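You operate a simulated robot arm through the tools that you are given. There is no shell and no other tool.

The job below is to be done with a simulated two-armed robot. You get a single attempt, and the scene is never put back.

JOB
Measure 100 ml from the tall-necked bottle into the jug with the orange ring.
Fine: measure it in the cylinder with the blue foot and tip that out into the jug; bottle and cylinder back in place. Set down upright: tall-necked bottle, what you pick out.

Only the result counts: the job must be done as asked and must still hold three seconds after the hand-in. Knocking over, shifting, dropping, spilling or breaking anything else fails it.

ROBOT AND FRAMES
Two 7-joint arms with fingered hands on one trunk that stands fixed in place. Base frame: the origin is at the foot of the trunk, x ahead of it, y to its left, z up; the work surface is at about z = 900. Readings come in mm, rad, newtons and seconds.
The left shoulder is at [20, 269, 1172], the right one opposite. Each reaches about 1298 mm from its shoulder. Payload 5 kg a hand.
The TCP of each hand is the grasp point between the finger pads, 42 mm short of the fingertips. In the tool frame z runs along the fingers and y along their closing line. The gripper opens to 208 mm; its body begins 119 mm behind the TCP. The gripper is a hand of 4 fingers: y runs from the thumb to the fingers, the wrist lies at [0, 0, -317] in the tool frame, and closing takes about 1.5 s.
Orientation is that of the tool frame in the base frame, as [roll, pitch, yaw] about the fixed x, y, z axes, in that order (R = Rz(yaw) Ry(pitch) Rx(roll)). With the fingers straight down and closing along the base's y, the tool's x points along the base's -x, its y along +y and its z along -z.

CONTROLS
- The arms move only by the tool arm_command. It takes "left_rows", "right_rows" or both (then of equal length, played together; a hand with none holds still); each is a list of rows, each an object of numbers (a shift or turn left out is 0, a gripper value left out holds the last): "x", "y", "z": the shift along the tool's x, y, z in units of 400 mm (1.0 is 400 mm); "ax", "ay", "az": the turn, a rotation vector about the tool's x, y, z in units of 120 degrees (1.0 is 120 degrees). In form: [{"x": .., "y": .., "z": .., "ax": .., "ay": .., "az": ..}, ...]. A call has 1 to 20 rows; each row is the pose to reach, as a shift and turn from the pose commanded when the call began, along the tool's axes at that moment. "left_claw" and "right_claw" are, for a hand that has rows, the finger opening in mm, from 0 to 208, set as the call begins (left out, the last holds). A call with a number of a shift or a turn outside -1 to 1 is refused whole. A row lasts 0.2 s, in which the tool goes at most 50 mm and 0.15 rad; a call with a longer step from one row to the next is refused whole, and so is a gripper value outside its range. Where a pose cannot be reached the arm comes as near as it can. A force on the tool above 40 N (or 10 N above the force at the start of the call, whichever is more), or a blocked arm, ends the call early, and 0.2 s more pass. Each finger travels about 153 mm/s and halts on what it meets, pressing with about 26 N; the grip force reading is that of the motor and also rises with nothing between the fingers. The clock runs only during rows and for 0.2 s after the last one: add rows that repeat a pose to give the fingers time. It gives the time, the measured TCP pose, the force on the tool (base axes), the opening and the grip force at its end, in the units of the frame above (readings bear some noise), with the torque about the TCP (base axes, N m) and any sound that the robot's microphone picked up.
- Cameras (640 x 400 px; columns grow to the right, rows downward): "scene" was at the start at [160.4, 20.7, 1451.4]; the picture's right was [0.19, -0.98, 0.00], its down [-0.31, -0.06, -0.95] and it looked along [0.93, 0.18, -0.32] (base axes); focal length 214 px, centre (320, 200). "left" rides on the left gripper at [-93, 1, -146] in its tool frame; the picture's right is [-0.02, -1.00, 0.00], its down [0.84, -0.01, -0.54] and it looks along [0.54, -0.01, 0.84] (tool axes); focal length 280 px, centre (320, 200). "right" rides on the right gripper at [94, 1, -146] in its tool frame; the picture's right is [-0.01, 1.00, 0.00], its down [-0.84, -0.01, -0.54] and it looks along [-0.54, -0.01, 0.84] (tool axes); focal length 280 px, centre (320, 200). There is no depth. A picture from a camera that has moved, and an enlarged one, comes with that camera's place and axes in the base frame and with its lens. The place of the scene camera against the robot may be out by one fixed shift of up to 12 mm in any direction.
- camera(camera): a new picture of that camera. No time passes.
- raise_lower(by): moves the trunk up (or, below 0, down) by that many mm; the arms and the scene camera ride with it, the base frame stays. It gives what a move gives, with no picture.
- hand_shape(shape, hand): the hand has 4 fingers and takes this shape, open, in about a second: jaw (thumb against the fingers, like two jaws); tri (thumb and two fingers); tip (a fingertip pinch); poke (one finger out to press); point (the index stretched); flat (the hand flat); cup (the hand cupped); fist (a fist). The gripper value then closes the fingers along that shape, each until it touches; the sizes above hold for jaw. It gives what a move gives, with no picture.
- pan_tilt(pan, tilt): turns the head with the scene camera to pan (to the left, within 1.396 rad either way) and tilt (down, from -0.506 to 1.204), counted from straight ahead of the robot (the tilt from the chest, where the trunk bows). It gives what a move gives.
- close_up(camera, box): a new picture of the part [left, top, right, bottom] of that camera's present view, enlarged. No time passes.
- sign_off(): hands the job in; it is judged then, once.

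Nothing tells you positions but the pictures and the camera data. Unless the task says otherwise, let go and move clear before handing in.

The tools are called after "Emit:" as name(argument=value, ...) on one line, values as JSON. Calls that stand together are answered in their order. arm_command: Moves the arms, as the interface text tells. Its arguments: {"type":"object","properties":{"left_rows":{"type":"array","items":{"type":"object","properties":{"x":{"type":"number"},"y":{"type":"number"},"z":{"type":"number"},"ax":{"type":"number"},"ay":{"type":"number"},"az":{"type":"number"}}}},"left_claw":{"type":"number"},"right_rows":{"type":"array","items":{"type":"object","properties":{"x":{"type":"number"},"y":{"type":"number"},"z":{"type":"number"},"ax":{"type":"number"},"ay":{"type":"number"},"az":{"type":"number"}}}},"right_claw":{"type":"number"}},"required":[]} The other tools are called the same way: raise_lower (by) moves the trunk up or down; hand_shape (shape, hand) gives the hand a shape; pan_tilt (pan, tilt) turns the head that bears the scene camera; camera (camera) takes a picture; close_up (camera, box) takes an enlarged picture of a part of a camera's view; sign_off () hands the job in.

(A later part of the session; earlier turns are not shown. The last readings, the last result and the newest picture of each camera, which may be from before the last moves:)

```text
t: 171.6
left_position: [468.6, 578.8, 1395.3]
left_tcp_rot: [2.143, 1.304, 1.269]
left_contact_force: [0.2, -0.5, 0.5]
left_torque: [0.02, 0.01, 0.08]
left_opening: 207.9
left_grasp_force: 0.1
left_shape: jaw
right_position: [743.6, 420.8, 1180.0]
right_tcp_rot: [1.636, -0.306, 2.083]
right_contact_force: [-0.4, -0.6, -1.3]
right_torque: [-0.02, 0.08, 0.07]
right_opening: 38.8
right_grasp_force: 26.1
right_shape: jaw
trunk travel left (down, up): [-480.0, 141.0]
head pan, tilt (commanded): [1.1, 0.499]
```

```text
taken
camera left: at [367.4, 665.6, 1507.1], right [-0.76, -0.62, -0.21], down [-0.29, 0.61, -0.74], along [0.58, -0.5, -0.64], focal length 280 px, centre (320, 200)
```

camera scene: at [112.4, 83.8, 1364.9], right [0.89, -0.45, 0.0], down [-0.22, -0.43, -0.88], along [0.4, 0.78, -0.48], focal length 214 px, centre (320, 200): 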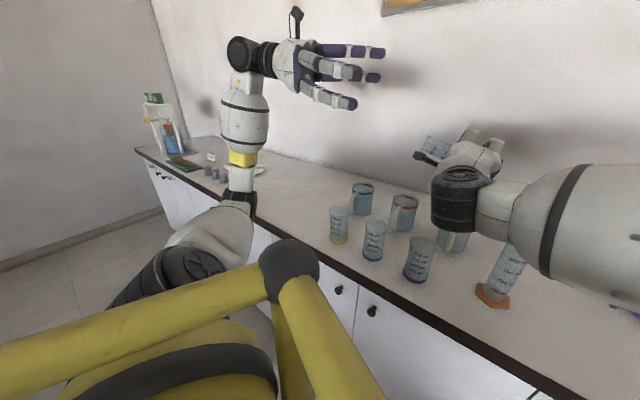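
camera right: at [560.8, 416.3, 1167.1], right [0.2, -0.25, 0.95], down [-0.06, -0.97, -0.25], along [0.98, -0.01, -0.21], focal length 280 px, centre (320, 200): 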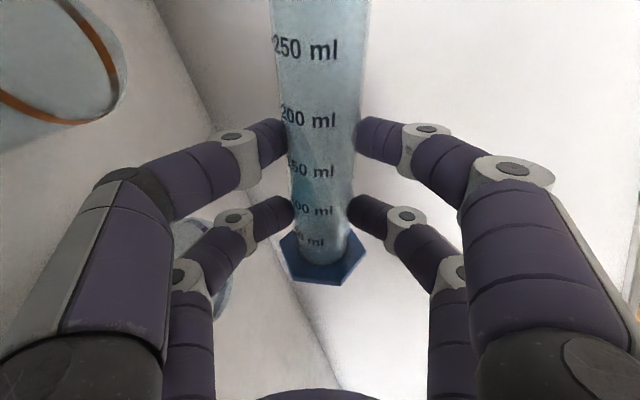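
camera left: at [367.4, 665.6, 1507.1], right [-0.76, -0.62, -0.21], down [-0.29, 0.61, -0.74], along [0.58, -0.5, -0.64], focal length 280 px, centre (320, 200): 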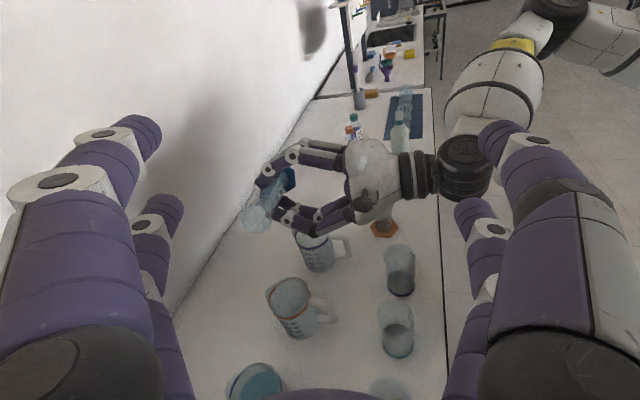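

The right hand is back on its exact spot; the elbow is free. I lower the trunk again and point the head at the jug.

Emit:
raise_lower(by=-65)

Emit:
pan_tilt(pan=0.6, tilt=0.4)

Emit:
camera(camera="scene")

Emit:
camera(camera="left")

```text
t: 172.7
left_position: [444.1, 564.2, 1352.1]
left_tcp_rot: [2.133, 1.266, 1.285]
left_contact_force: [0.6, 0.8, 0.9]
left_torque: [-0.01, 0.0, -0.01]
left_opening: 207.9
left_grasp_force: 0.1
left_shape: jaw
right_position: [727.8, 410.8, 1133.1]
right_tcp_rot: [1.615, -0.32, 2.1]
right_contact_force: [-0.6, 0.5, -1.5]
right_torque: [-0.02, 0.05, 0.02]
right_opening: 38.7
right_grasp_force: 25.5
right_shape: jaw
trunk travel left (down, up): [-415.0, 206.0]
head pan, tilt (commanded): [1.1, 0.499]
```

```text
t: 173.6
left_position: [444.4, 563.5, 1350.2]
left_tcp_rot: [2.136, 1.269, 1.288]
left_contact_force: [-0.5, -0.7, 0.0]
left_torque: [0.02, -0.02, 0.0]
left_opening: 208.1
left_grasp_force: 0.1
left_shape: jaw
right_position: [727.3, 410.6, 1131.0]
right_tcp_rot: [1.618, -0.317, 2.101]
right_contact_force: [0.4, 0.4, -1.6]
right_torque: [-0.03, 0.07, 0.0]
right_opening: 38.8
right_grasp_force: 25.9
right_shape: jaw
trunk travel left (down, up): [-415.0, 206.0]
head pan, tilt (commanded): [0.6, 0.4]
```

```text
taken
camera scene: at [140.9, 34.9, 1311.1], right [0.58, -0.82, -0.01], down [-0.31, -0.21, -0.93], along [0.76, 0.54, -0.37], focal length 214 px, centre (320, 200)
```

scene: 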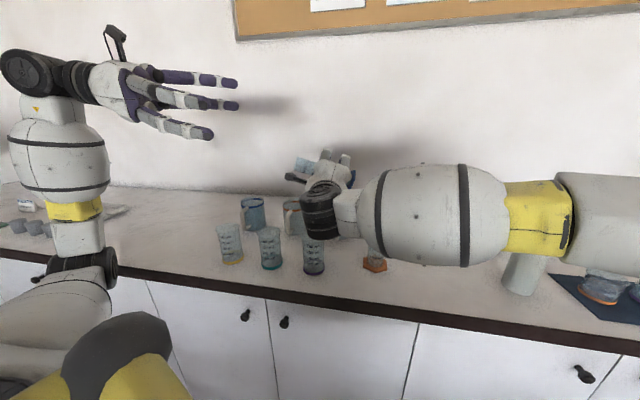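

```text
taken
camera left: at [340.2, 644.0, 1462.7], right [-0.74, -0.63, -0.24], down [-0.3, 0.63, -0.72], along [0.6, -0.46, -0.65], focal length 280 px, centre (320, 200)
```

left: 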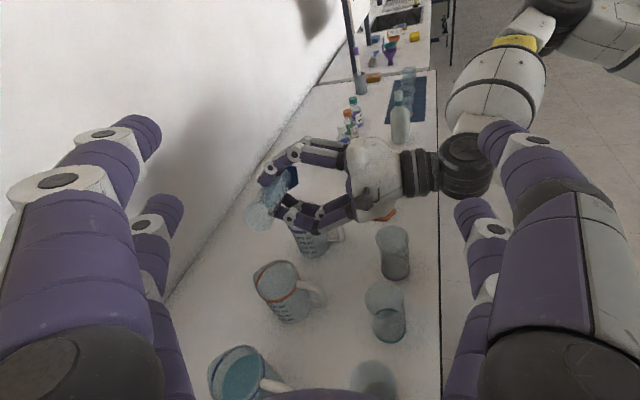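

The lean returned, so the contact is elsewhere. I look closely at everything under the right arm before going on.

Emit:
close_up(camera="left", box=[330, 80, 490, 240])

Emit:
close_up(camera="scene", box=[200, 130, 440, 290])

Emit:
pan_tilt(pan=0.2, tilt=1.1)

Emit:
camera(camera="scene")

```text
2.50 times, centred on (410, 160) of left
camera zoom: at [340.2, 644.0, 1462.7], right [-0.74, -0.63, -0.24], down [-0.3, 0.63, -0.72], along [0.6, -0.46, -0.65], focal length 701 px, centre (95, 300)
```

zoom: 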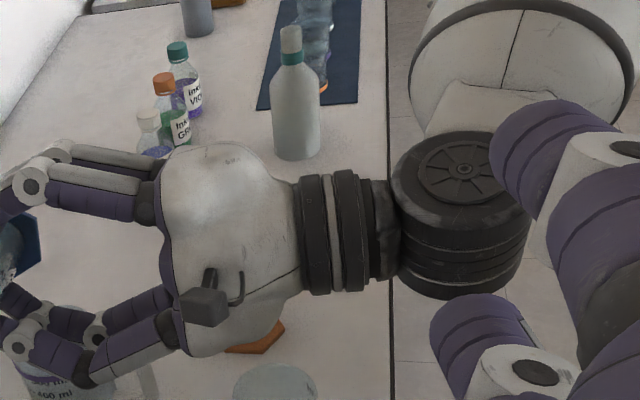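

```text
2.50 times, centred on (320, 210) of scene
camera zoom: at [140.9, 34.9, 1311.1], right [0.58, -0.82, -0.01], down [-0.31, -0.21, -0.93], along [0.76, 0.54, -0.37], focal length 536 px, centre (320, 175)
```

zoom: 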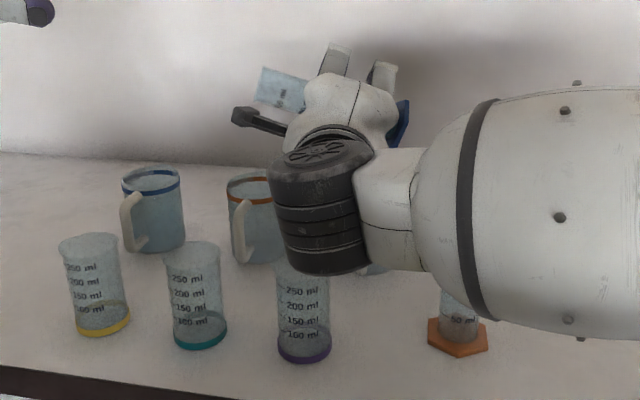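

```text
t: 174.7
left_position: [444.1, 563.7, 1349.2]
left_tcp_rot: [2.138, 1.27, 1.29]
left_contact_force: [-0.5, -0.4, 0.4]
left_torque: [-0.02, -0.02, -0.02]
left_opening: 207.7
left_grasp_force: 0.1
left_shape: jaw
right_position: [727.2, 411.7, 1130.6]
right_tcp_rot: [1.617, -0.317, 2.101]
right_contact_force: [0.6, -0.1, -1.8]
right_torque: [0.03, 0.08, 0.01]
right_opening: 38.9
right_grasp_force: 26.0
right_shape: jaw
trunk travel left (down, up): [-415.0, 206.0]
head pan, tilt (commanded): [0.201, 1.1]
```

```text
taken
camera scene: at [127.5, -3.8, 1253.4], right [0.21, -0.98, -0.02], down [-0.87, -0.18, -0.47], along [0.45, 0.11, -0.88], focal length 214 px, centre (320, 200)
```

scene: 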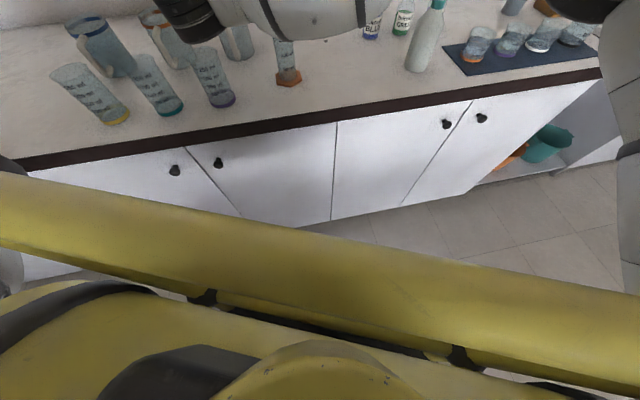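

Nothing on the bench is touched, but the lean comes from lowering too far. I raise the trunk part of the way and check that the lean goes away.

Emit:
raise_lower(by=45)

Emit:
pan_tilt(pan=0.5, tilt=0.4)

Emit:
camera(camera="scene")

Emit:
close_up(camera="left", box=[200, 140, 400, 340])

```text
t: 175.5
left_position: [457.4, 579.1, 1380.3]
left_tcp_rot: [2.129, 1.296, 1.265]
left_contact_force: [-0.8, -0.5, 0.7]
left_torque: [0.02, -0.01, 0.05]
left_opening: 207.9
left_grasp_force: 0.0
left_shape: jaw
right_position: [734.2, 422.1, 1164.5]
right_tcp_rot: [1.631, -0.306, 2.09]
right_contact_force: [-0.4, 0.0, -0.8]
right_torque: [-0.01, 0.11, -0.04]
right_opening: 38.8
right_grasp_force: 26.0
right_shape: jaw
trunk travel left (down, up): [-460.0, 161.0]
head pan, tilt (commanded): [0.201, 1.1]
```

```text
t: 176.6
left_position: [458.3, 578.3, 1380.1]
left_tcp_rot: [2.136, 1.296, 1.27]
left_contact_force: [0.0, 0.3, 0.1]
left_torque: [0.05, -0.03, 0.02]
left_opening: 208.1
left_grasp_force: 0.0
left_shape: jaw
right_position: [736.5, 421.8, 1164.4]
right_tcp_rot: [1.63, -0.308, 2.091]
right_contact_force: [0.2, -0.3, -1.3]
right_torque: [0.0, 0.04, -0.02]
right_opening: 38.8
right_grasp_force: 25.4
right_shape: jaw
trunk travel left (down, up): [-460.0, 161.0]
head pan, tilt (commanded): [0.499, 0.4]
```

```text
taken
camera scene: at [148.2, 44.3, 1354.8], right [0.48, -0.88, 0.0], down [-0.34, -0.19, -0.92], along [0.81, 0.45, -0.38], focal length 214 px, centre (320, 200)
```

scene: 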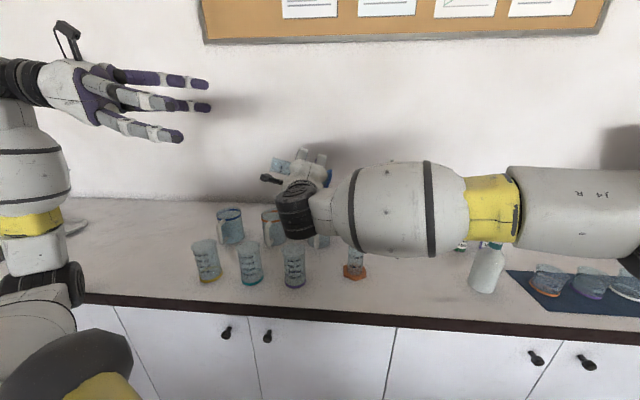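

```text
2.00 times, centred on (300, 240) of left
camera zoom: at [356.0, 663.5, 1491.1], right [-0.75, -0.62, -0.22], down [-0.29, 0.61, -0.74], along [0.59, -0.49, -0.64], focal length 561 px, centre (360, 120)
```

zoom: 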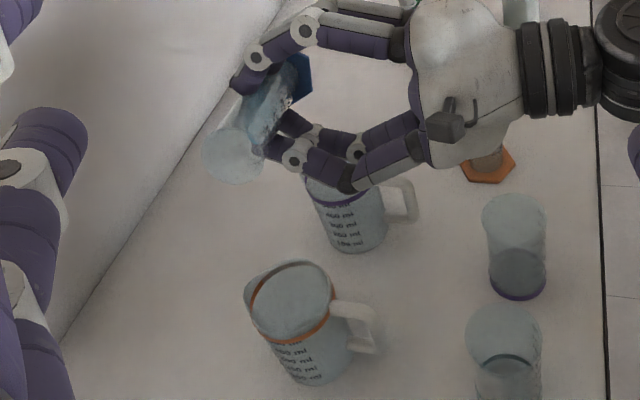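

A little lean remains; I raise 20 mm more so that nothing touches.

Emit:
raise_lower(by=20)

Emit:
close_up(camera="left", box=[200, 140, 400, 340])

Emit:
close_up(camera="scene", box=[200, 130, 360, 270])

```text
t: 177.3
left_position: [470.2, 580.4, 1393.2]
left_tcp_rot: [2.143, 1.307, 1.267]
left_contact_force: [-0.2, 1.7, -0.7]
left_torque: [-0.07, -0.09, -0.12]
left_opening: 208.2
left_grasp_force: 0.1
left_shape: jaw
right_position: [744.0, 420.3, 1178.8]
right_tcp_rot: [1.637, -0.306, 2.081]
right_contact_force: [0.9, 0.8, -3.0]
right_torque: [0.02, 0.0, -0.11]
right_opening: 38.8
right_grasp_force: 26.1
right_shape: jaw
trunk travel left (down, up): [-480.0, 141.0]
head pan, tilt (commanded): [0.499, 0.4]
```

```text
2.00 times, centred on (300, 240) of left
camera zoom: at [369.0, 666.6, 1504.9], right [-0.76, -0.61, -0.21], down [-0.29, 0.61, -0.74], along [0.58, -0.5, -0.64], focal length 561 px, centre (360, 120)
```

zoom: 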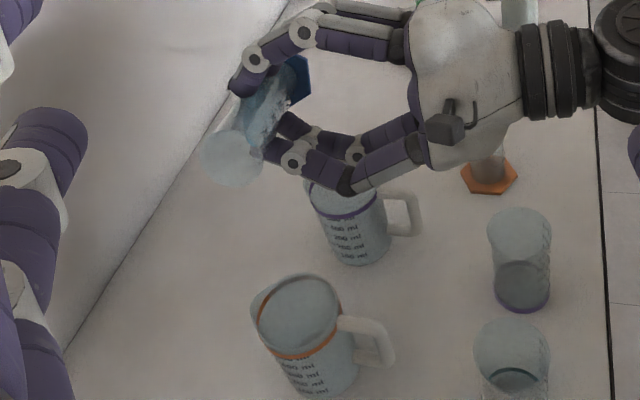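

```text
2.86 times, centred on (280, 200) of scene
camera zoom: at [153.2, 48.2, 1373.8], right [0.48, -0.88, 0.0], down [-0.34, -0.19, -0.92], along [0.81, 0.44, -0.39], focal length 613 px, centre (434, 200)
```

zoom: 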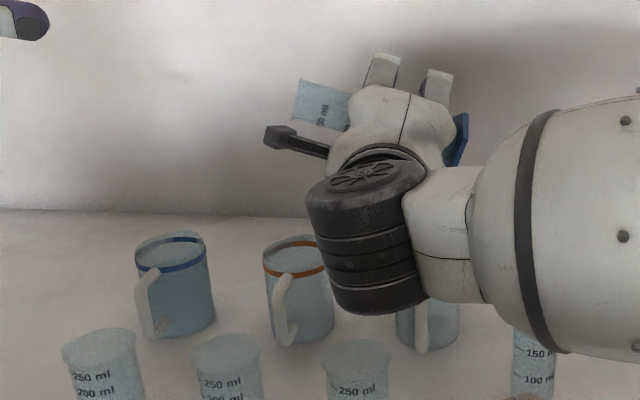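

No contact now and everything is on target. The lip is about 12 mm short of the jug's centre; I shift 7 mm and tilt to 76 degrees.

Emit:
arm_command(right_rows=[{"x": 0.0073, "y": -0.0021, "z": 0.0045, "ax": -0.003, "az": -0.0164}, {"x": 0.0145, "y": -0.0041, "z": 0.0089, "ax": -0.006, "az": -0.0328}, {"x": 0.0145, "y": -0.0041, "z": 0.0089, "ax": -0.006, "az": -0.0328}])

Emit:
close_up(camera="left", box=[200, 140, 400, 340])

```text
t: 178.1
left_position: [469.1, 578.5, 1393.7]
left_tcp_rot: [2.145, 1.304, 1.273]
left_contact_force: [0.6, 0.7, -0.5]
left_torque: [-0.05, -0.05, -0.07]
left_opening: 208.2
left_grasp_force: 0.0
left_shape: jaw
right_position: [744.3, 426.9, 1178.8]
right_tcp_rot: [1.62, -0.236, 2.086]
right_contact_force: [0.0, -0.2, -2.0]
right_torque: [0.01, 0.01, 0.0]
right_opening: 38.9
right_grasp_force: 26.1
right_shape: jaw
trunk travel left (down, up): [-480.0, 141.0]
head pan, tilt (commanded): [0.499, 0.4]
```

```text
2.00 times, centred on (300, 240) of left
camera zoom: at [367.8, 666.4, 1505.7], right [-0.76, -0.62, -0.21], down [-0.29, 0.61, -0.74], along [0.58, -0.5, -0.64], focal length 561 px, centre (360, 120)
```

zoom: 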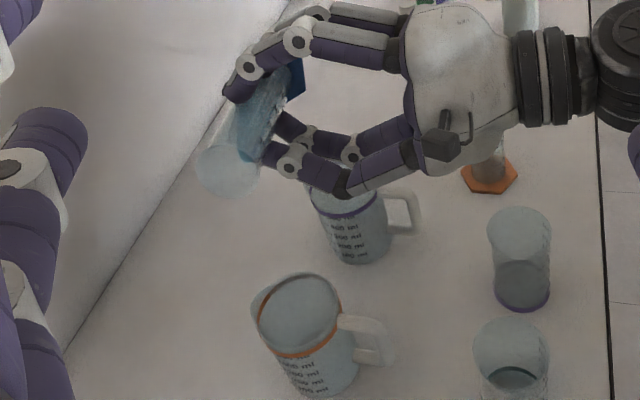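

On target. I tilt on in small steps, watching the stream.

Emit:
arm_command(right_rows=[{"ax": -0.0022, "az": -0.0123}, {"ax": -0.0045, "az": -0.0246}, {"ax": -0.0045, "az": -0.0246}])

Emit:
close_up(camera="left", box=[200, 140, 400, 340])

Emit:
close_up(camera="scene", box=[200, 130, 360, 270])

```text
t: 178.9
left_position: [468.3, 579.1, 1395.6]
left_tcp_rot: [2.146, 1.305, 1.27]
left_contact_force: [-0.3, -0.8, 0.5]
left_torque: [0.0, -0.02, 0.0]
left_opening: 207.9
left_grasp_force: 0.0
left_shape: jaw
right_position: [743.3, 427.9, 1179.7]
right_tcp_rot: [1.61, -0.187, 2.089]
right_contact_force: [0.9, 0.3, -1.6]
right_torque: [0.0, 0.03, -0.01]
right_opening: 38.7
right_grasp_force: 25.5
right_shape: jaw
trunk travel left (down, up): [-480.0, 141.0]
head pan, tilt (commanded): [0.499, 0.4]
```

```text
2.00 times, centred on (300, 240) of left
camera zoom: at [367.4, 666.0, 1506.0], right [-0.76, -0.62, -0.21], down [-0.29, 0.61, -0.74], along [0.58, -0.5, -0.64], focal length 561 px, centre (360, 120)
```

zoom: 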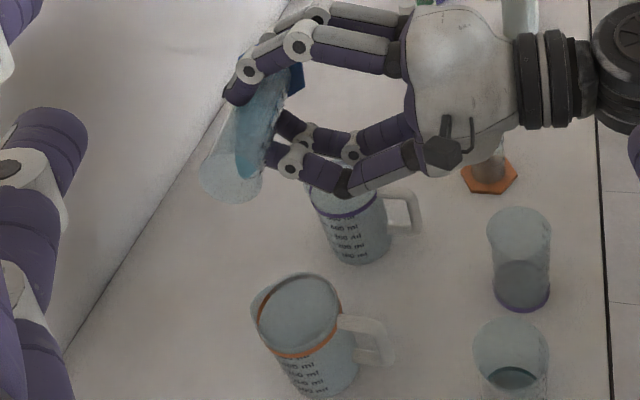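

```text
2.86 times, centred on (280, 200) of scene
camera zoom: at [152.8, 47.5, 1374.0], right [0.48, -0.88, 0.0], down [-0.34, -0.19, -0.92], along [0.81, 0.44, -0.39], focal length 613 px, centre (434, 200)
```

zoom: 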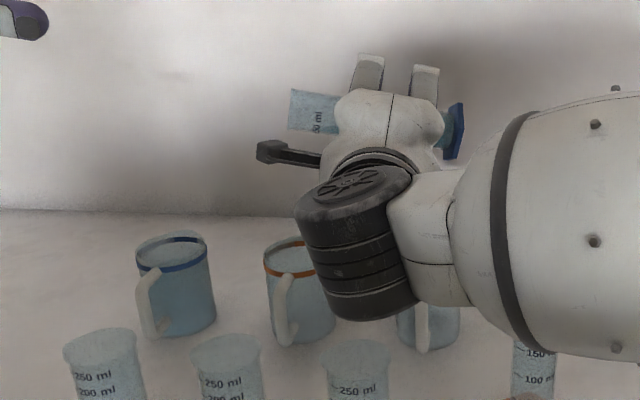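

Still no flow at 79 degrees, and the lip is within a few millimetres of the jug's centre line. I go on by 2 degrees.

Emit:
arm_command(right_rows=[{"ax": -0.0015, "az": -0.0082}, {"ax": -0.003, "az": -0.0164}])

Emit:
close_up(camera="left", box=[200, 140, 400, 340])

Emit:
close_up(camera="scene", box=[200, 130, 360, 270])

```text
t: 179.5
left_position: [466.0, 579.1, 1394.9]
left_tcp_rot: [2.144, 1.306, 1.272]
left_contact_force: [0.2, -0.3, -0.4]
left_torque: [0.01, 0.03, -0.02]
left_opening: 207.8
left_grasp_force: 0.0
left_shape: jaw
right_position: [743.6, 426.8, 1179.7]
right_tcp_rot: [1.607, -0.154, 2.09]
right_contact_force: [-0.3, -0.1, -1.6]
right_torque: [-0.01, 0.07, -0.01]
right_opening: 38.8
right_grasp_force: 26.1
right_shape: jaw
trunk travel left (down, up): [-480.0, 141.0]
head pan, tilt (commanded): [0.499, 0.4]
```

```text
2.00 times, centred on (300, 240) of left
camera zoom: at [367.3, 665.8, 1506.1], right [-0.76, -0.62, -0.21], down [-0.29, 0.61, -0.74], along [0.58, -0.5, -0.64], focal length 561 px, centre (360, 120)
```

zoom: 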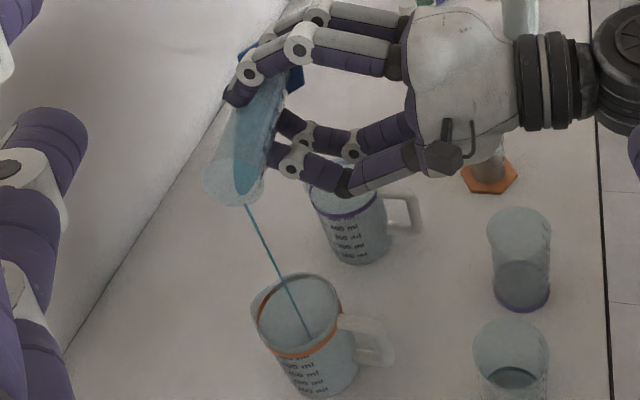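

```text
2.86 times, centred on (280, 200) of scene
camera zoom: at [152.7, 47.4, 1374.1], right [0.48, -0.88, 0.0], down [-0.34, -0.19, -0.92], along [0.81, 0.44, -0.39], focal length 613 px, centre (434, 200)
```

zoom: 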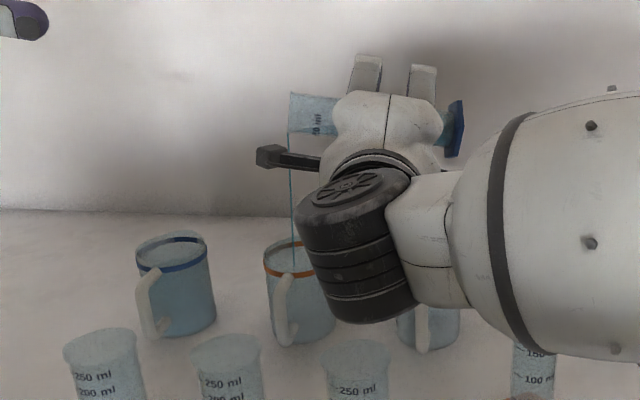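

The stream falls right into the middle of the orange-ring jug. I let it run and tilt on slowly.

Emit:
arm_command(right_rows=[{"x": 0}, {"x": 0}, {"x": 0}, {"ax": -0.0015, "az": -0.0082}, {"ax": -0.003, "az": -0.0164}, {"ax": -0.003, "az": -0.0164}, {"ax": -0.003, "az": -0.0164}, {"ax": -0.003, "az": -0.0164}])

Emit:
close_up(camera="left", box=[200, 140, 400, 340])

```text
t: 181.3
left_position: [467.4, 579.6, 1394.0]
left_tcp_rot: [2.145, 1.303, 1.271]
left_contact_force: [1.1, 0.1, 0.7]
left_torque: [0.03, 0.01, 0.0]
left_opening: 207.9
left_grasp_force: 0.0
left_shape: jaw
right_position: [743.0, 427.9, 1179.5]
right_tcp_rot: [1.599, -0.119, 2.091]
right_contact_force: [-0.5, 0.3, -2.2]
right_torque: [0.03, 0.05, 0.02]
right_opening: 38.7
right_grasp_force: 26.2
right_shape: jaw
trunk travel left (down, up): [-480.0, 141.0]
head pan, tilt (commanded): [0.499, 0.4]
```

```text
2.00 times, centred on (300, 240) of left
camera zoom: at [367.3, 665.9, 1506.1], right [-0.76, -0.62, -0.21], down [-0.29, 0.61, -0.74], along [0.58, -0.5, -0.64], focal length 561 px, centre (360, 120)
```

zoom: 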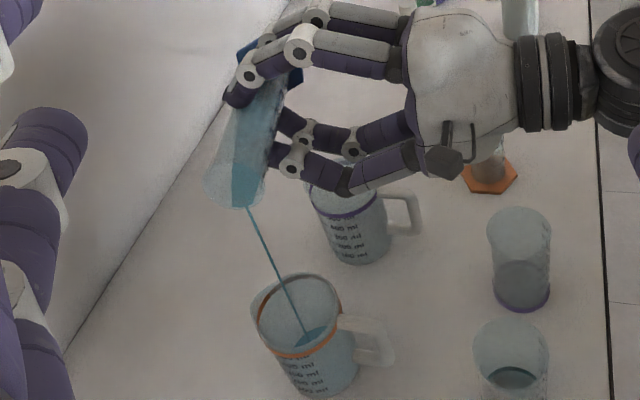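

Emit:
arm_command(right_rows=[{"x": 0}, {"x": 0}, {"x": 0}, {"ax": -0.0015, "az": -0.0082}, {"ax": -0.003, "az": -0.0164}, {"ax": -0.003, "az": -0.0164}, {"ax": -0.003, "az": -0.0164}, {"ax": -0.003, "az": -0.0164}, {"ax": -0.003, "az": -0.0164}, {"ax": -0.003, "az": -0.0164}])

Emit:
close_up(camera="left", box=[200, 140, 400, 340])

Emit:
close_up(camera="scene", box=[200, 130, 360, 270])

```text
t: 183.5
left_position: [467.6, 577.8, 1394.5]
left_tcp_rot: [2.146, 1.303, 1.271]
left_contact_force: [-0.1, -0.2, 1.0]
left_torque: [0.0, -0.02, 0.04]
left_opening: 207.9
left_grasp_force: 0.0
left_shape: jaw
right_position: [743.2, 427.9, 1180.0]
right_tcp_rot: [1.591, -0.085, 2.091]
right_contact_force: [0.8, -0.3, -0.4]
right_torque: [-0.03, 0.04, -0.01]
right_opening: 38.5
right_grasp_force: 26.0
right_shape: jaw
trunk travel left (down, up): [-480.0, 141.0]
head pan, tilt (commanded): [0.499, 0.4]
```

```text
2.00 times, centred on (300, 240) of left
camera zoom: at [367.3, 665.8, 1506.1], right [-0.76, -0.62, -0.21], down [-0.29, 0.61, -0.74], along [0.58, -0.5, -0.64], focal length 561 px, centre (360, 120)
```

zoom: 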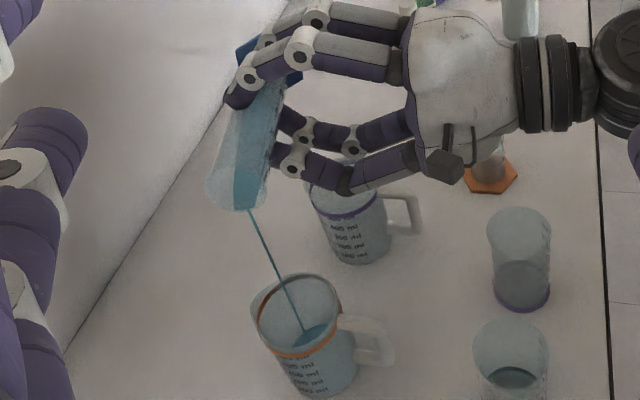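

```text
2.86 times, centred on (280, 200) of scene
camera zoom: at [152.7, 47.4, 1374.1], right [0.48, -0.88, 0.0], down [-0.34, -0.19, -0.92], along [0.81, 0.44, -0.39], focal length 613 px, centre (434, 200)
```

zoom: 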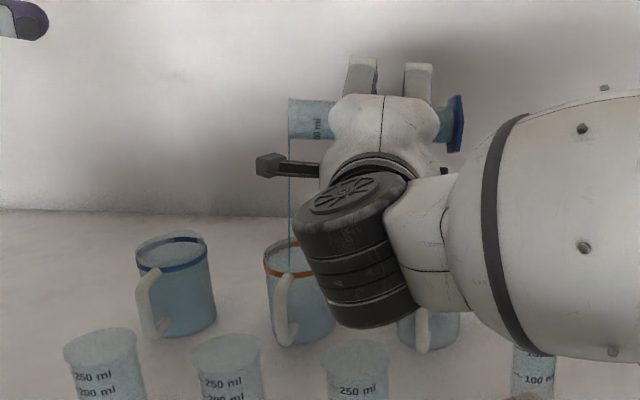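

The stream stays well inside. I continue.

Emit:
arm_command(right_rows=[{"x": 0}, {"x": 0}, {"ax": -0.0015, "az": -0.0082}, {"ax": -0.003, "az": -0.0164}, {"ax": -0.003, "az": -0.0164}, {"ax": -0.003, "az": -0.0164}, {"ax": -0.003, "az": -0.0164}, {"ax": -0.003, "az": -0.0164}, {"ax": -0.003, "az": -0.0164}, {"ax": -0.003, "az": -0.0164}, {"ax": -0.003, "az": -0.0164}, {"ax": -0.003, "az": -0.0164}])

Emit:
close_up(camera="left", box=[200, 140, 400, 340])

```text
t: 186.1
left_position: [469.3, 580.7, 1394.5]
left_tcp_rot: [2.146, 1.304, 1.269]
left_contact_force: [-0.1, 0.5, -0.1]
left_torque: [0.0, 0.01, -0.01]
left_opening: 208.0
left_grasp_force: 0.0
left_shape: jaw
right_position: [744.1, 427.6, 1181.3]
right_tcp_rot: [1.587, -0.05, 2.093]
right_contact_force: [-0.4, 0.2, -0.7]
right_torque: [0.01, 0.05, -0.02]
right_opening: 38.8
right_grasp_force: 25.0
right_shape: jaw
trunk travel left (down, up): [-480.0, 141.0]
head pan, tilt (commanded): [0.499, 0.4]
```

```text
2.00 times, centred on (300, 240) of left
camera zoom: at [367.3, 665.9, 1506.1], right [-0.76, -0.62, -0.21], down [-0.29, 0.61, -0.74], along [0.58, -0.5, -0.64], focal length 561 px, centre (360, 120)
```

zoom: 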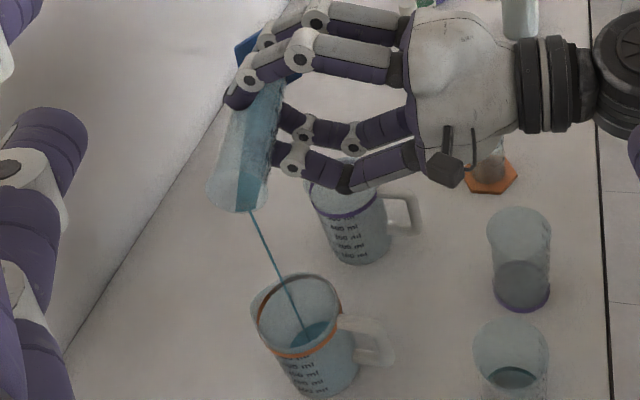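

Emit:
arm_command(right_rows=[{"x": 0}, {"x": 0}, {"ax": -0.0015, "az": -0.0082}, {"ax": -0.003, "az": -0.0164}, {"ax": -0.003, "az": -0.0164}, {"ax": -0.003, "az": -0.0164}, {"ax": -0.003, "az": -0.0164}, {"ax": -0.003, "az": -0.0164}, {"ax": -0.003, "az": -0.0164}, {"ax": -0.003, "az": -0.0164}, {"ax": -0.003, "az": -0.0164}, {"ax": -0.003, "az": -0.0164}, {"ax": -0.003, "az": -0.0164}, {"ax": -0.003, "az": -0.0164}])

Emit:
close_up(camera="left", box=[200, 140, 400, 340])

Emit:
close_up(camera="scene", box=[200, 130, 360, 270])

```text
t: 189.1
left_position: [468.1, 578.2, 1395.8]
left_tcp_rot: [2.147, 1.303, 1.27]
left_contact_force: [0.7, -0.4, -0.4]
left_torque: [0.0, 0.0, 0.0]
left_opening: 207.6
left_grasp_force: 0.1
left_shape: jaw
right_position: [747.2, 424.5, 1181.9]
right_tcp_rot: [1.578, -0.018, 2.091]
right_contact_force: [-0.6, 0.0, -1.1]
right_torque: [0.03, 0.01, 0.0]
right_opening: 38.8
right_grasp_force: 25.6
right_shape: jaw
trunk travel left (down, up): [-480.0, 141.0]
head pan, tilt (commanded): [0.499, 0.4]
```

```text
2.00 times, centred on (300, 240) of left
camera zoom: at [367.3, 665.8, 1506.1], right [-0.76, -0.62, -0.21], down [-0.29, 0.61, -0.74], along [0.58, -0.5, -0.64], focal length 561 px, centre (360, 120)
```

zoom: 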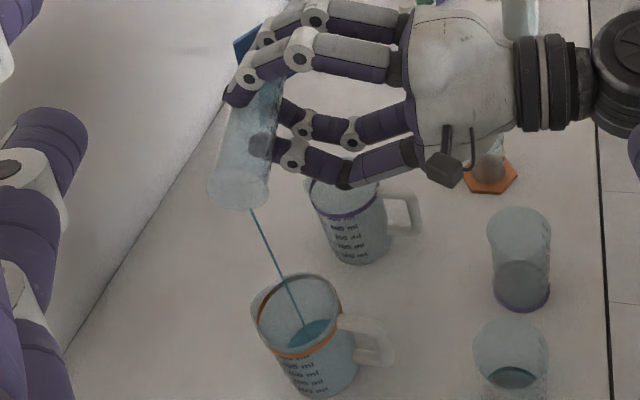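

```text
2.86 times, centred on (280, 200) of scene
camera zoom: at [152.7, 47.4, 1374.1], right [0.48, -0.88, 0.0], down [-0.34, -0.19, -0.92], along [0.81, 0.44, -0.39], focal length 613 px, centre (434, 200)
```

zoom: 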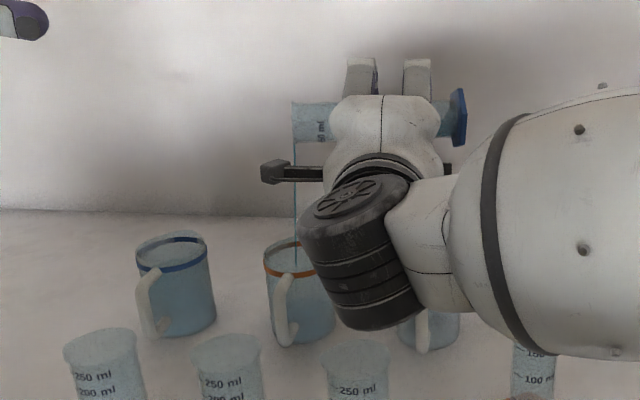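

Only a few millilitres are left in the tube. The hand is being nudged slightly off its commanded spot, so I hold the angle and let it drain.

Emit:
arm_command(right_rows=[{"x": 0}, {"x": 0}, {"x": 0}, {"x": 0}, {"x": 0}, {"x": 0}, {"x": 0}, {"x": 0}, {"x": 0}, {"x": 0}])

Emit:
close_up(camera="left", box=[200, 140, 400, 340])

Emit:
camera(camera="scene")

Emit:
camera(camera="right")

```text
t: 191.3
left_position: [468.0, 578.1, 1394.9]
left_tcp_rot: [2.144, 1.303, 1.271]
left_contact_force: [0.7, -0.9, 0.2]
left_torque: [0.01, 0.03, -0.03]
left_opening: 208.4
left_grasp_force: 0.0
left_shape: jaw
right_position: [747.2, 424.7, 1181.3]
right_tcp_rot: [1.58, -0.016, 2.089]
right_contact_force: [0.1, -0.5, -1.0]
right_torque: [-0.02, 0.04, 0.01]
right_opening: 38.8
right_grasp_force: 26.3
right_shape: jaw
trunk travel left (down, up): [-480.0, 141.0]
head pan, tilt (commanded): [0.499, 0.4]
```

```text
2.00 times, centred on (300, 240) of left
camera zoom: at [367.3, 665.8, 1506.1], right [-0.76, -0.62, -0.21], down [-0.29, 0.61, -0.74], along [0.58, -0.5, -0.64], focal length 561 px, centre (360, 120)
```

zoom: 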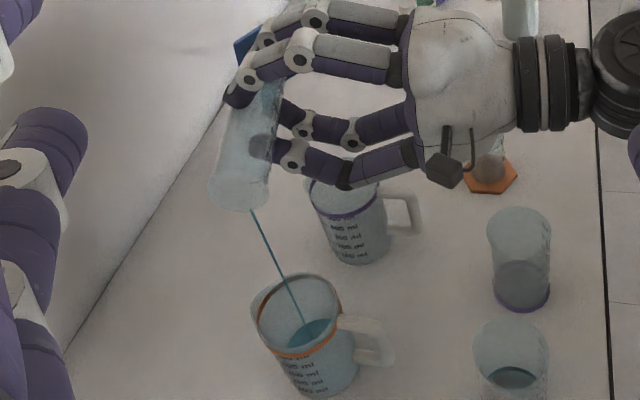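

```text
taken
camera scene: at [152.7, 47.4, 1374.1], right [0.48, -0.88, 0.0], down [-0.34, -0.19, -0.92], along [0.81, 0.44, -0.39], focal length 214 px, centre (320, 200)
```

scene: 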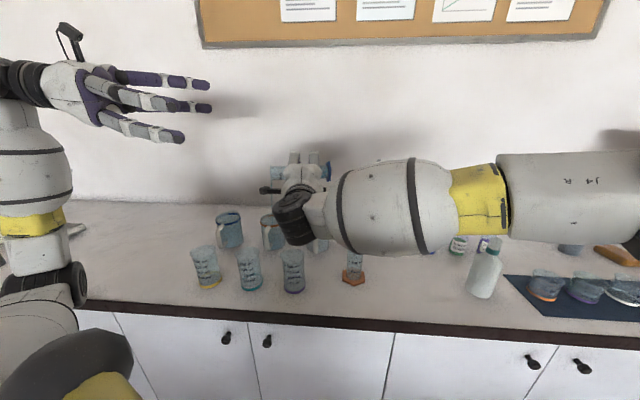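

```text
taken
camera right: at [573.8, 433.8, 1185.6], right [0.02, -0.02, 1.0], down [-0.05, -1.0, -0.02], along [1.0, -0.05, -0.02], focal length 280 px, centre (320, 200)
```

right: 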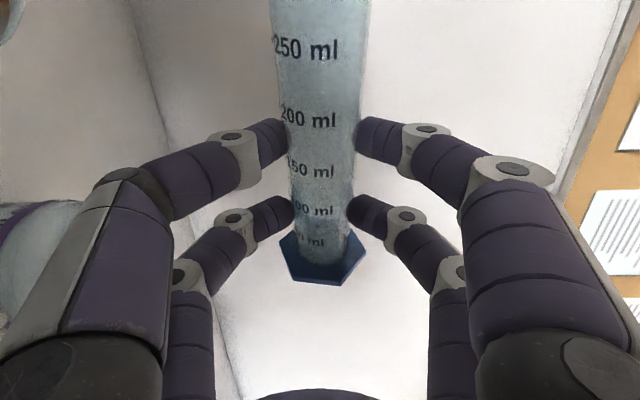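

Emit:
arm_command(right_rows=[{"x": 0}, {"x": 0}, {"x": 0}, {"x": 0}, {"x": 0}, {"x": 0}, {"x": 0}, {"x": 0}, {"x": 0}, {"x": 0}, {"x": 0}, {"x": 0}, {"x": 0}, {"x": 0}, {"x": 0}])

Emit:
close_up(camera="left", box=[220, 180, 360, 340])

Emit:
close_up(camera="right", box=[260, 0, 380, 260])

```text
t: 194.5
left_position: [468.5, 579.4, 1394.8]
left_tcp_rot: [2.145, 1.303, 1.271]
left_contact_force: [0.9, -0.3, -0.6]
left_torque: [0.01, 0.02, -0.01]
left_opening: 208.2
left_grasp_force: 0.0
left_shape: jaw
right_position: [747.6, 423.4, 1182.5]
right_tcp_rot: [1.58, -0.017, 2.088]
right_contact_force: [0.3, 0.2, -0.4]
right_torque: [0.0, 0.03, 0.0]
right_opening: 38.4
right_grasp_force: 26.5
right_shape: jaw
trunk travel left (down, up): [-480.0, 141.0]
head pan, tilt (commanded): [0.499, 0.4]
```

```text
2.50 times, centred on (290, 260) of left
camera zoom: at [367.3, 665.8, 1506.1], right [-0.76, -0.62, -0.21], down [-0.29, 0.61, -0.74], along [0.58, -0.5, -0.64], focal length 701 px, centre (395, 50)
```

zoom: 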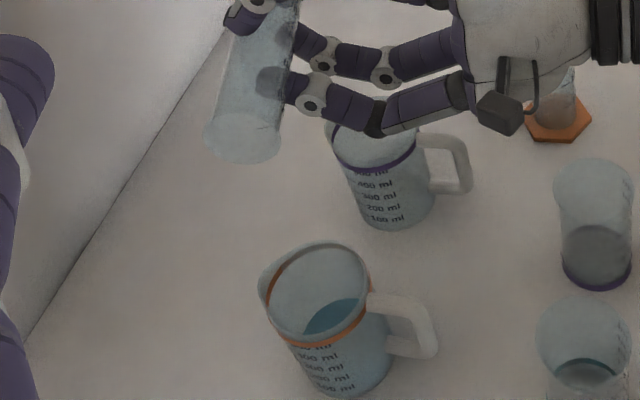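

```text
1.54 times, centred on (320, 130) of right
camera zoom: at [573.7, 433.8, 1186.0], right [0.02, -0.02, 1.0], down [-0.05, -1.0, -0.02], along [1.0, -0.05, -0.02], focal length 431 px, centre (320, 308)
```

zoom: 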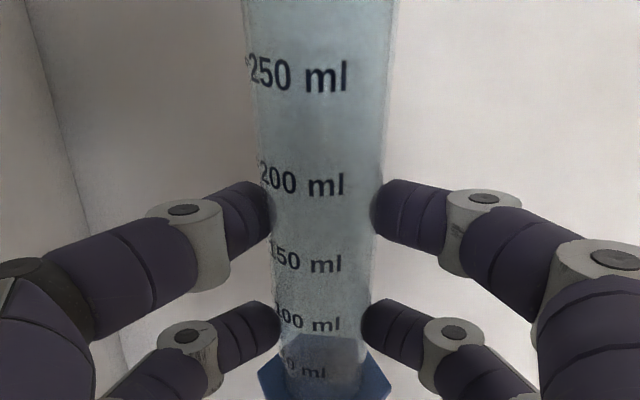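

The stream has stopped and the tube looks empty. To drain the last drops I ease slightly away and up while tilting 2.5 degrees more.

Emit:
arm_command(right_rows=[{"x": -0.0067, "y": 0.0085, "z": 0.0018}, {"x": -0.0133, "y": 0.017, "z": 0.0035, "ax": -0.0012, "az": -0.0068}, {"x": -0.02, "y": 0.0255, "z": 0.0053, "ax": -0.0025, "az": -0.0137}, {"x": -0.02, "y": 0.0255, "z": 0.0053, "ax": -0.0037, "az": -0.0205}, {"x": -0.02, "y": 0.0255, "z": 0.0053, "ax": -0.0037, "az": -0.0205}])

Emit:
close_up(camera="left", box=[220, 180, 360, 340])

```text
t: 195.7
left_position: [468.1, 579.9, 1395.2]
left_tcp_rot: [2.145, 1.304, 1.271]
left_contact_force: [0.5, 0.3, 0.6]
left_torque: [0.0, -0.01, 0.02]
left_opening: 208.2
left_grasp_force: 0.0
left_shape: jaw
right_position: [748.7, 422.1, 1190.7]
right_tcp_rot: [1.57, 0.029, 2.094]
right_contact_force: [-0.5, 0.2, -0.8]
right_torque: [0.0, 0.05, -0.04]
right_opening: 38.5
right_grasp_force: 26.3
right_shape: jaw
trunk travel left (down, up): [-480.0, 141.0]
head pan, tilt (commanded): [0.499, 0.4]
```

```text
2.50 times, centred on (290, 260) of left
camera zoom: at [367.2, 665.8, 1506.1], right [-0.76, -0.62, -0.21], down [-0.29, 0.61, -0.74], along [0.58, -0.5, -0.64], focal length 701 px, centre (395, 50)
```

zoom: 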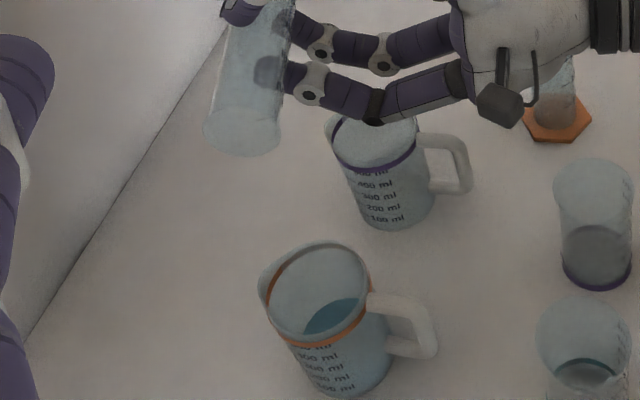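

The tilt is past level and nothing more comes out. One more small tilt, and a moment's wait, to be sure.

Emit:
arm_command(right_rows=[{"ax": -0.0015, "az": -0.0082, "y": 0.006}, {"ax": -0.003, "az": -0.0164, "y": 0.012}, {"ax": -0.003, "az": -0.0164, "y": 0.012}, {"ax": -0.003, "az": -0.0164, "y": 0.012}, {"ax": -0.003, "az": -0.0164, "y": 0.012}, {"ax": -0.003, "az": -0.0164, "y": 0.012}])

Emit:
close_up(camera="left", box=[220, 180, 360, 340])

Emit:
close_up(camera="scene", box=[200, 130, 360, 270])

Emit:
close_up(camera="right", box=[260, 0, 380, 280])

```text
t: 197.1
left_position: [468.1, 579.0, 1395.5]
left_tcp_rot: [2.145, 1.304, 1.27]
left_contact_force: [0.0, -0.3, -0.1]
left_torque: [-0.05, 0.0, 0.02]
left_opening: 208.0
left_grasp_force: 0.0
left_shape: jaw
right_position: [750.8, 421.2, 1195.5]
right_tcp_rot: [1.565, 0.063, 2.092]
right_contact_force: [0.1, 1.1, -1.6]
right_torque: [-0.04, 0.03, 0.04]
right_opening: 38.7
right_grasp_force: 25.6
right_shape: jaw
trunk travel left (down, up): [-480.0, 141.0]
head pan, tilt (commanded): [0.499, 0.4]
```

```text
2.50 times, centred on (290, 260) of left
camera zoom: at [367.3, 665.8, 1506.1], right [-0.76, -0.62, -0.21], down [-0.29, 0.61, -0.74], along [0.58, -0.5, -0.64], focal length 701 px, centre (395, 50)
```

zoom: 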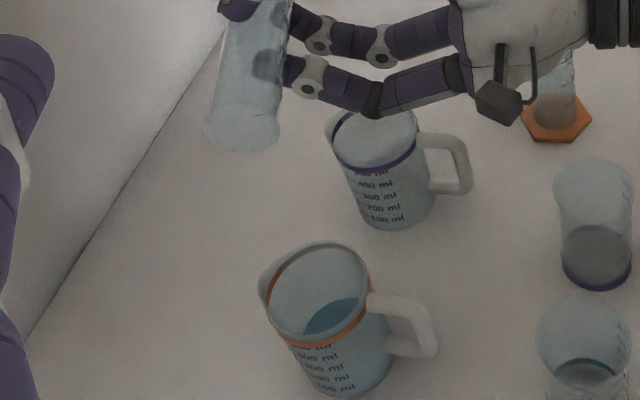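

```text
2.86 times, centred on (280, 200) of scene
camera zoom: at [152.7, 47.4, 1374.1], right [0.48, -0.88, 0.0], down [-0.34, -0.19, -0.92], along [0.81, 0.44, -0.39], focal length 613 px, centre (434, 200)
```

zoom: 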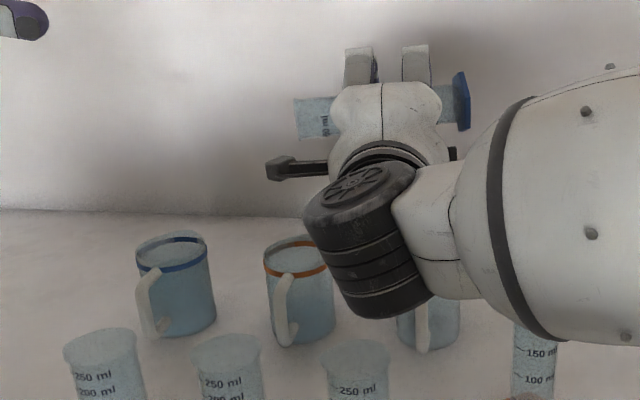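

```text
1.43 times, centred on (320, 140) of right
camera zoom: at [576.8, 429.7, 1190.6], right [-0.03, 0.04, 1.0], down [-0.05, -1.0, 0.04], along [1.0, -0.05, 0.03], focal length 401 px, centre (320, 286)
```

zoom: 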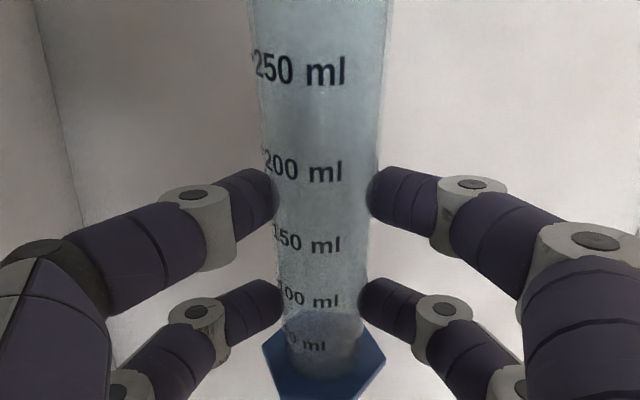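

The cylinder is empty and the jug holds the measured liquid. I turn the cylinder upright again, in place.

Emit:
arm_command(right_rows=[{"ax": 0.0088, "az": 0.0479}, {"ax": 0.0175, "az": 0.0957}, {"ax": 0.0263, "az": 0.1436}, {"ax": 0.0351, "az": 0.1915}, {"ax": 0.0438, "az": 0.2393}, {"ax": 0.0526, "az": 0.2872}, {"ax": 0.0613, "az": 0.3351}, {"ax": 0.0701, "az": 0.383}, {"ax": 0.0789, "az": 0.4308}, {"ax": 0.0876, "az": 0.4787}, {"ax": 0.0964, "az": 0.5266}, {"ax": 0.1052, "az": 0.5744}, {"ax": 0.1139, "az": 0.6223}, {"ax": 0.1227, "az": 0.6702}, {"ax": 0.1314, "az": 0.718}, {"ax": 0.1402, "az": 0.7659}, {"ax": 0.1402, "az": 0.7659}])

Emit:
camera(camera="left")

Emit:
camera(camera="scene")

```text
t: 200.7
left_position: [468.1, 580.6, 1394.2]
left_tcp_rot: [2.145, 1.304, 1.271]
left_contact_force: [-0.2, 0.5, 0.4]
left_torque: [-0.02, -0.02, 0.03]
left_opening: 208.2
left_grasp_force: 0.1
left_shape: jaw
right_position: [748.9, 420.5, 1195.2]
right_tcp_rot: [3.136, -1.384, 0.708]
right_contact_force: [-0.6, 0.7, -0.8]
right_torque: [-0.04, 0.0, -0.02]
right_opening: 38.8
right_grasp_force: 26.6
right_shape: jaw
trunk travel left (down, up): [-480.0, 141.0]
head pan, tilt (commanded): [0.499, 0.4]
```

```text
taken
camera left: at [367.2, 665.9, 1506.1], right [-0.76, -0.62, -0.21], down [-0.29, 0.61, -0.74], along [0.58, -0.5, -0.64], focal length 280 px, centre (320, 200)
```

left: 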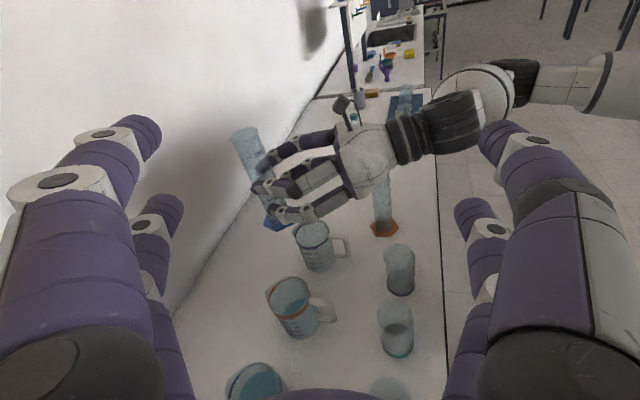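

```text
taken
camera scene: at [152.7, 47.4, 1374.1], right [0.48, -0.88, 0.0], down [-0.34, -0.19, -0.92], along [0.81, 0.44, -0.39], focal length 214 px, centre (320, 200)
```

scene: 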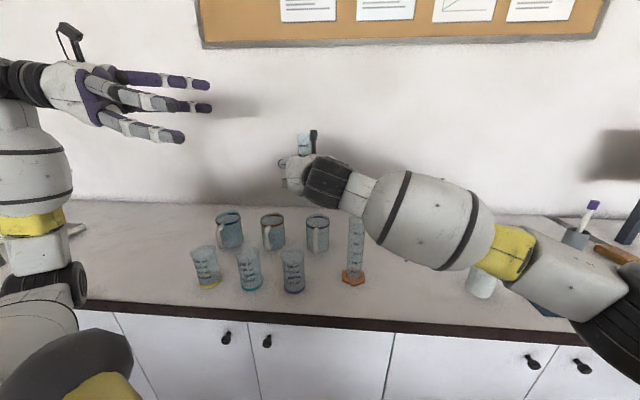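

The cylinder is upright and empty. I bring the trunk back to its original height and the head back to its first view.

Emit:
raise_lower(by=70)

Emit:
pan_tilt(pan=0.192, tilt=0.325)

Emit:
camera(camera="scene")

Emit:
close_up(camera="scene", box=[80, 230, 280, 380])

```text
t: 201.8
left_position: [467.6, 579.7, 1463.2]
left_tcp_rot: [2.15, 1.304, 1.272]
left_contact_force: [0.8, 0.9, -0.3]
left_torque: [-0.03, -0.03, -0.04]
left_opening: 208.0
left_grasp_force: 0.1
left_shape: jaw
right_position: [751.0, 421.3, 1264.1]
right_tcp_rot: [3.131, -1.382, 0.713]
right_contact_force: [0.0, 0.6, -1.2]
right_torque: [0.02, 0.02, 0.0]
right_opening: 38.7
right_grasp_force: 26.0
right_shape: jaw
trunk travel left (down, up): [-550.0, 71.0]
head pan, tilt (commanded): [0.499, 0.4]
```

```text
t: 202.6
left_position: [467.9, 579.9, 1463.4]
left_tcp_rot: [2.147, 1.304, 1.272]
left_contact_force: [-0.3, -0.3, -0.7]
left_torque: [-0.02, -0.03, 0.01]
left_opening: 208.2
left_grasp_force: 0.0
left_shape: jaw
right_position: [749.2, 420.3, 1265.0]
right_tcp_rot: [3.131, -1.385, 0.714]
right_contact_force: [-0.6, 1.0, -0.4]
right_torque: [0.0, -0.01, 0.01]
right_opening: 38.8
right_grasp_force: 25.9
right_shape: jaw
trunk travel left (down, up): [-550.0, 71.0]
head pan, tilt (commanded): [0.192, 0.325]
```

```text
taken
camera scene: at [160.5, 21.0, 1451.4], right [0.19, -0.98, 0.0], down [-0.31, -0.06, -0.95], along [0.93, 0.18, -0.32], focal length 214 px, centre (320, 200)
```

scene: 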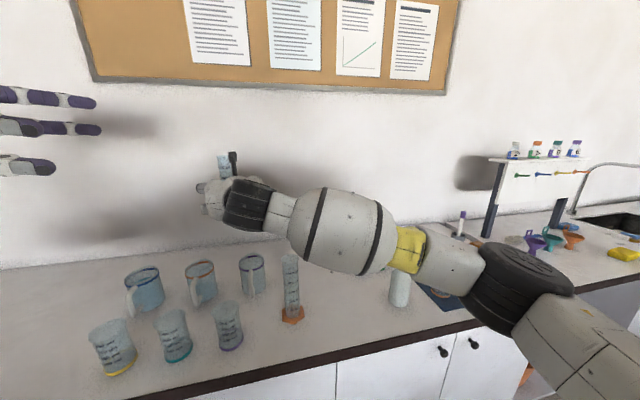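

```text
2.67 times, centred on (180, 305) of scene
camera zoom: at [160.5, 21.0, 1451.4], right [0.19, -0.98, 0.0], down [-0.31, -0.06, -0.95], along [0.93, 0.18, -0.32], focal length 572 px, centre (693, -80)
```

zoom: 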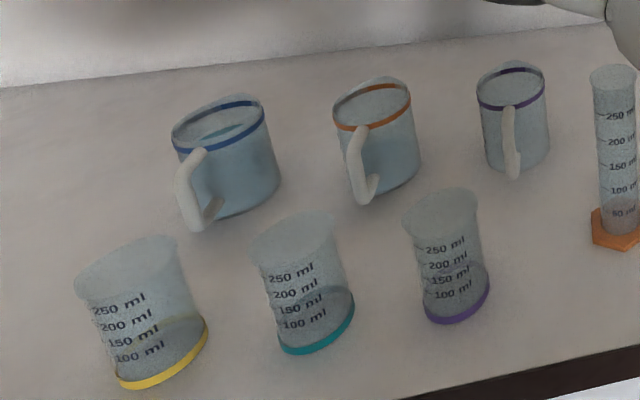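

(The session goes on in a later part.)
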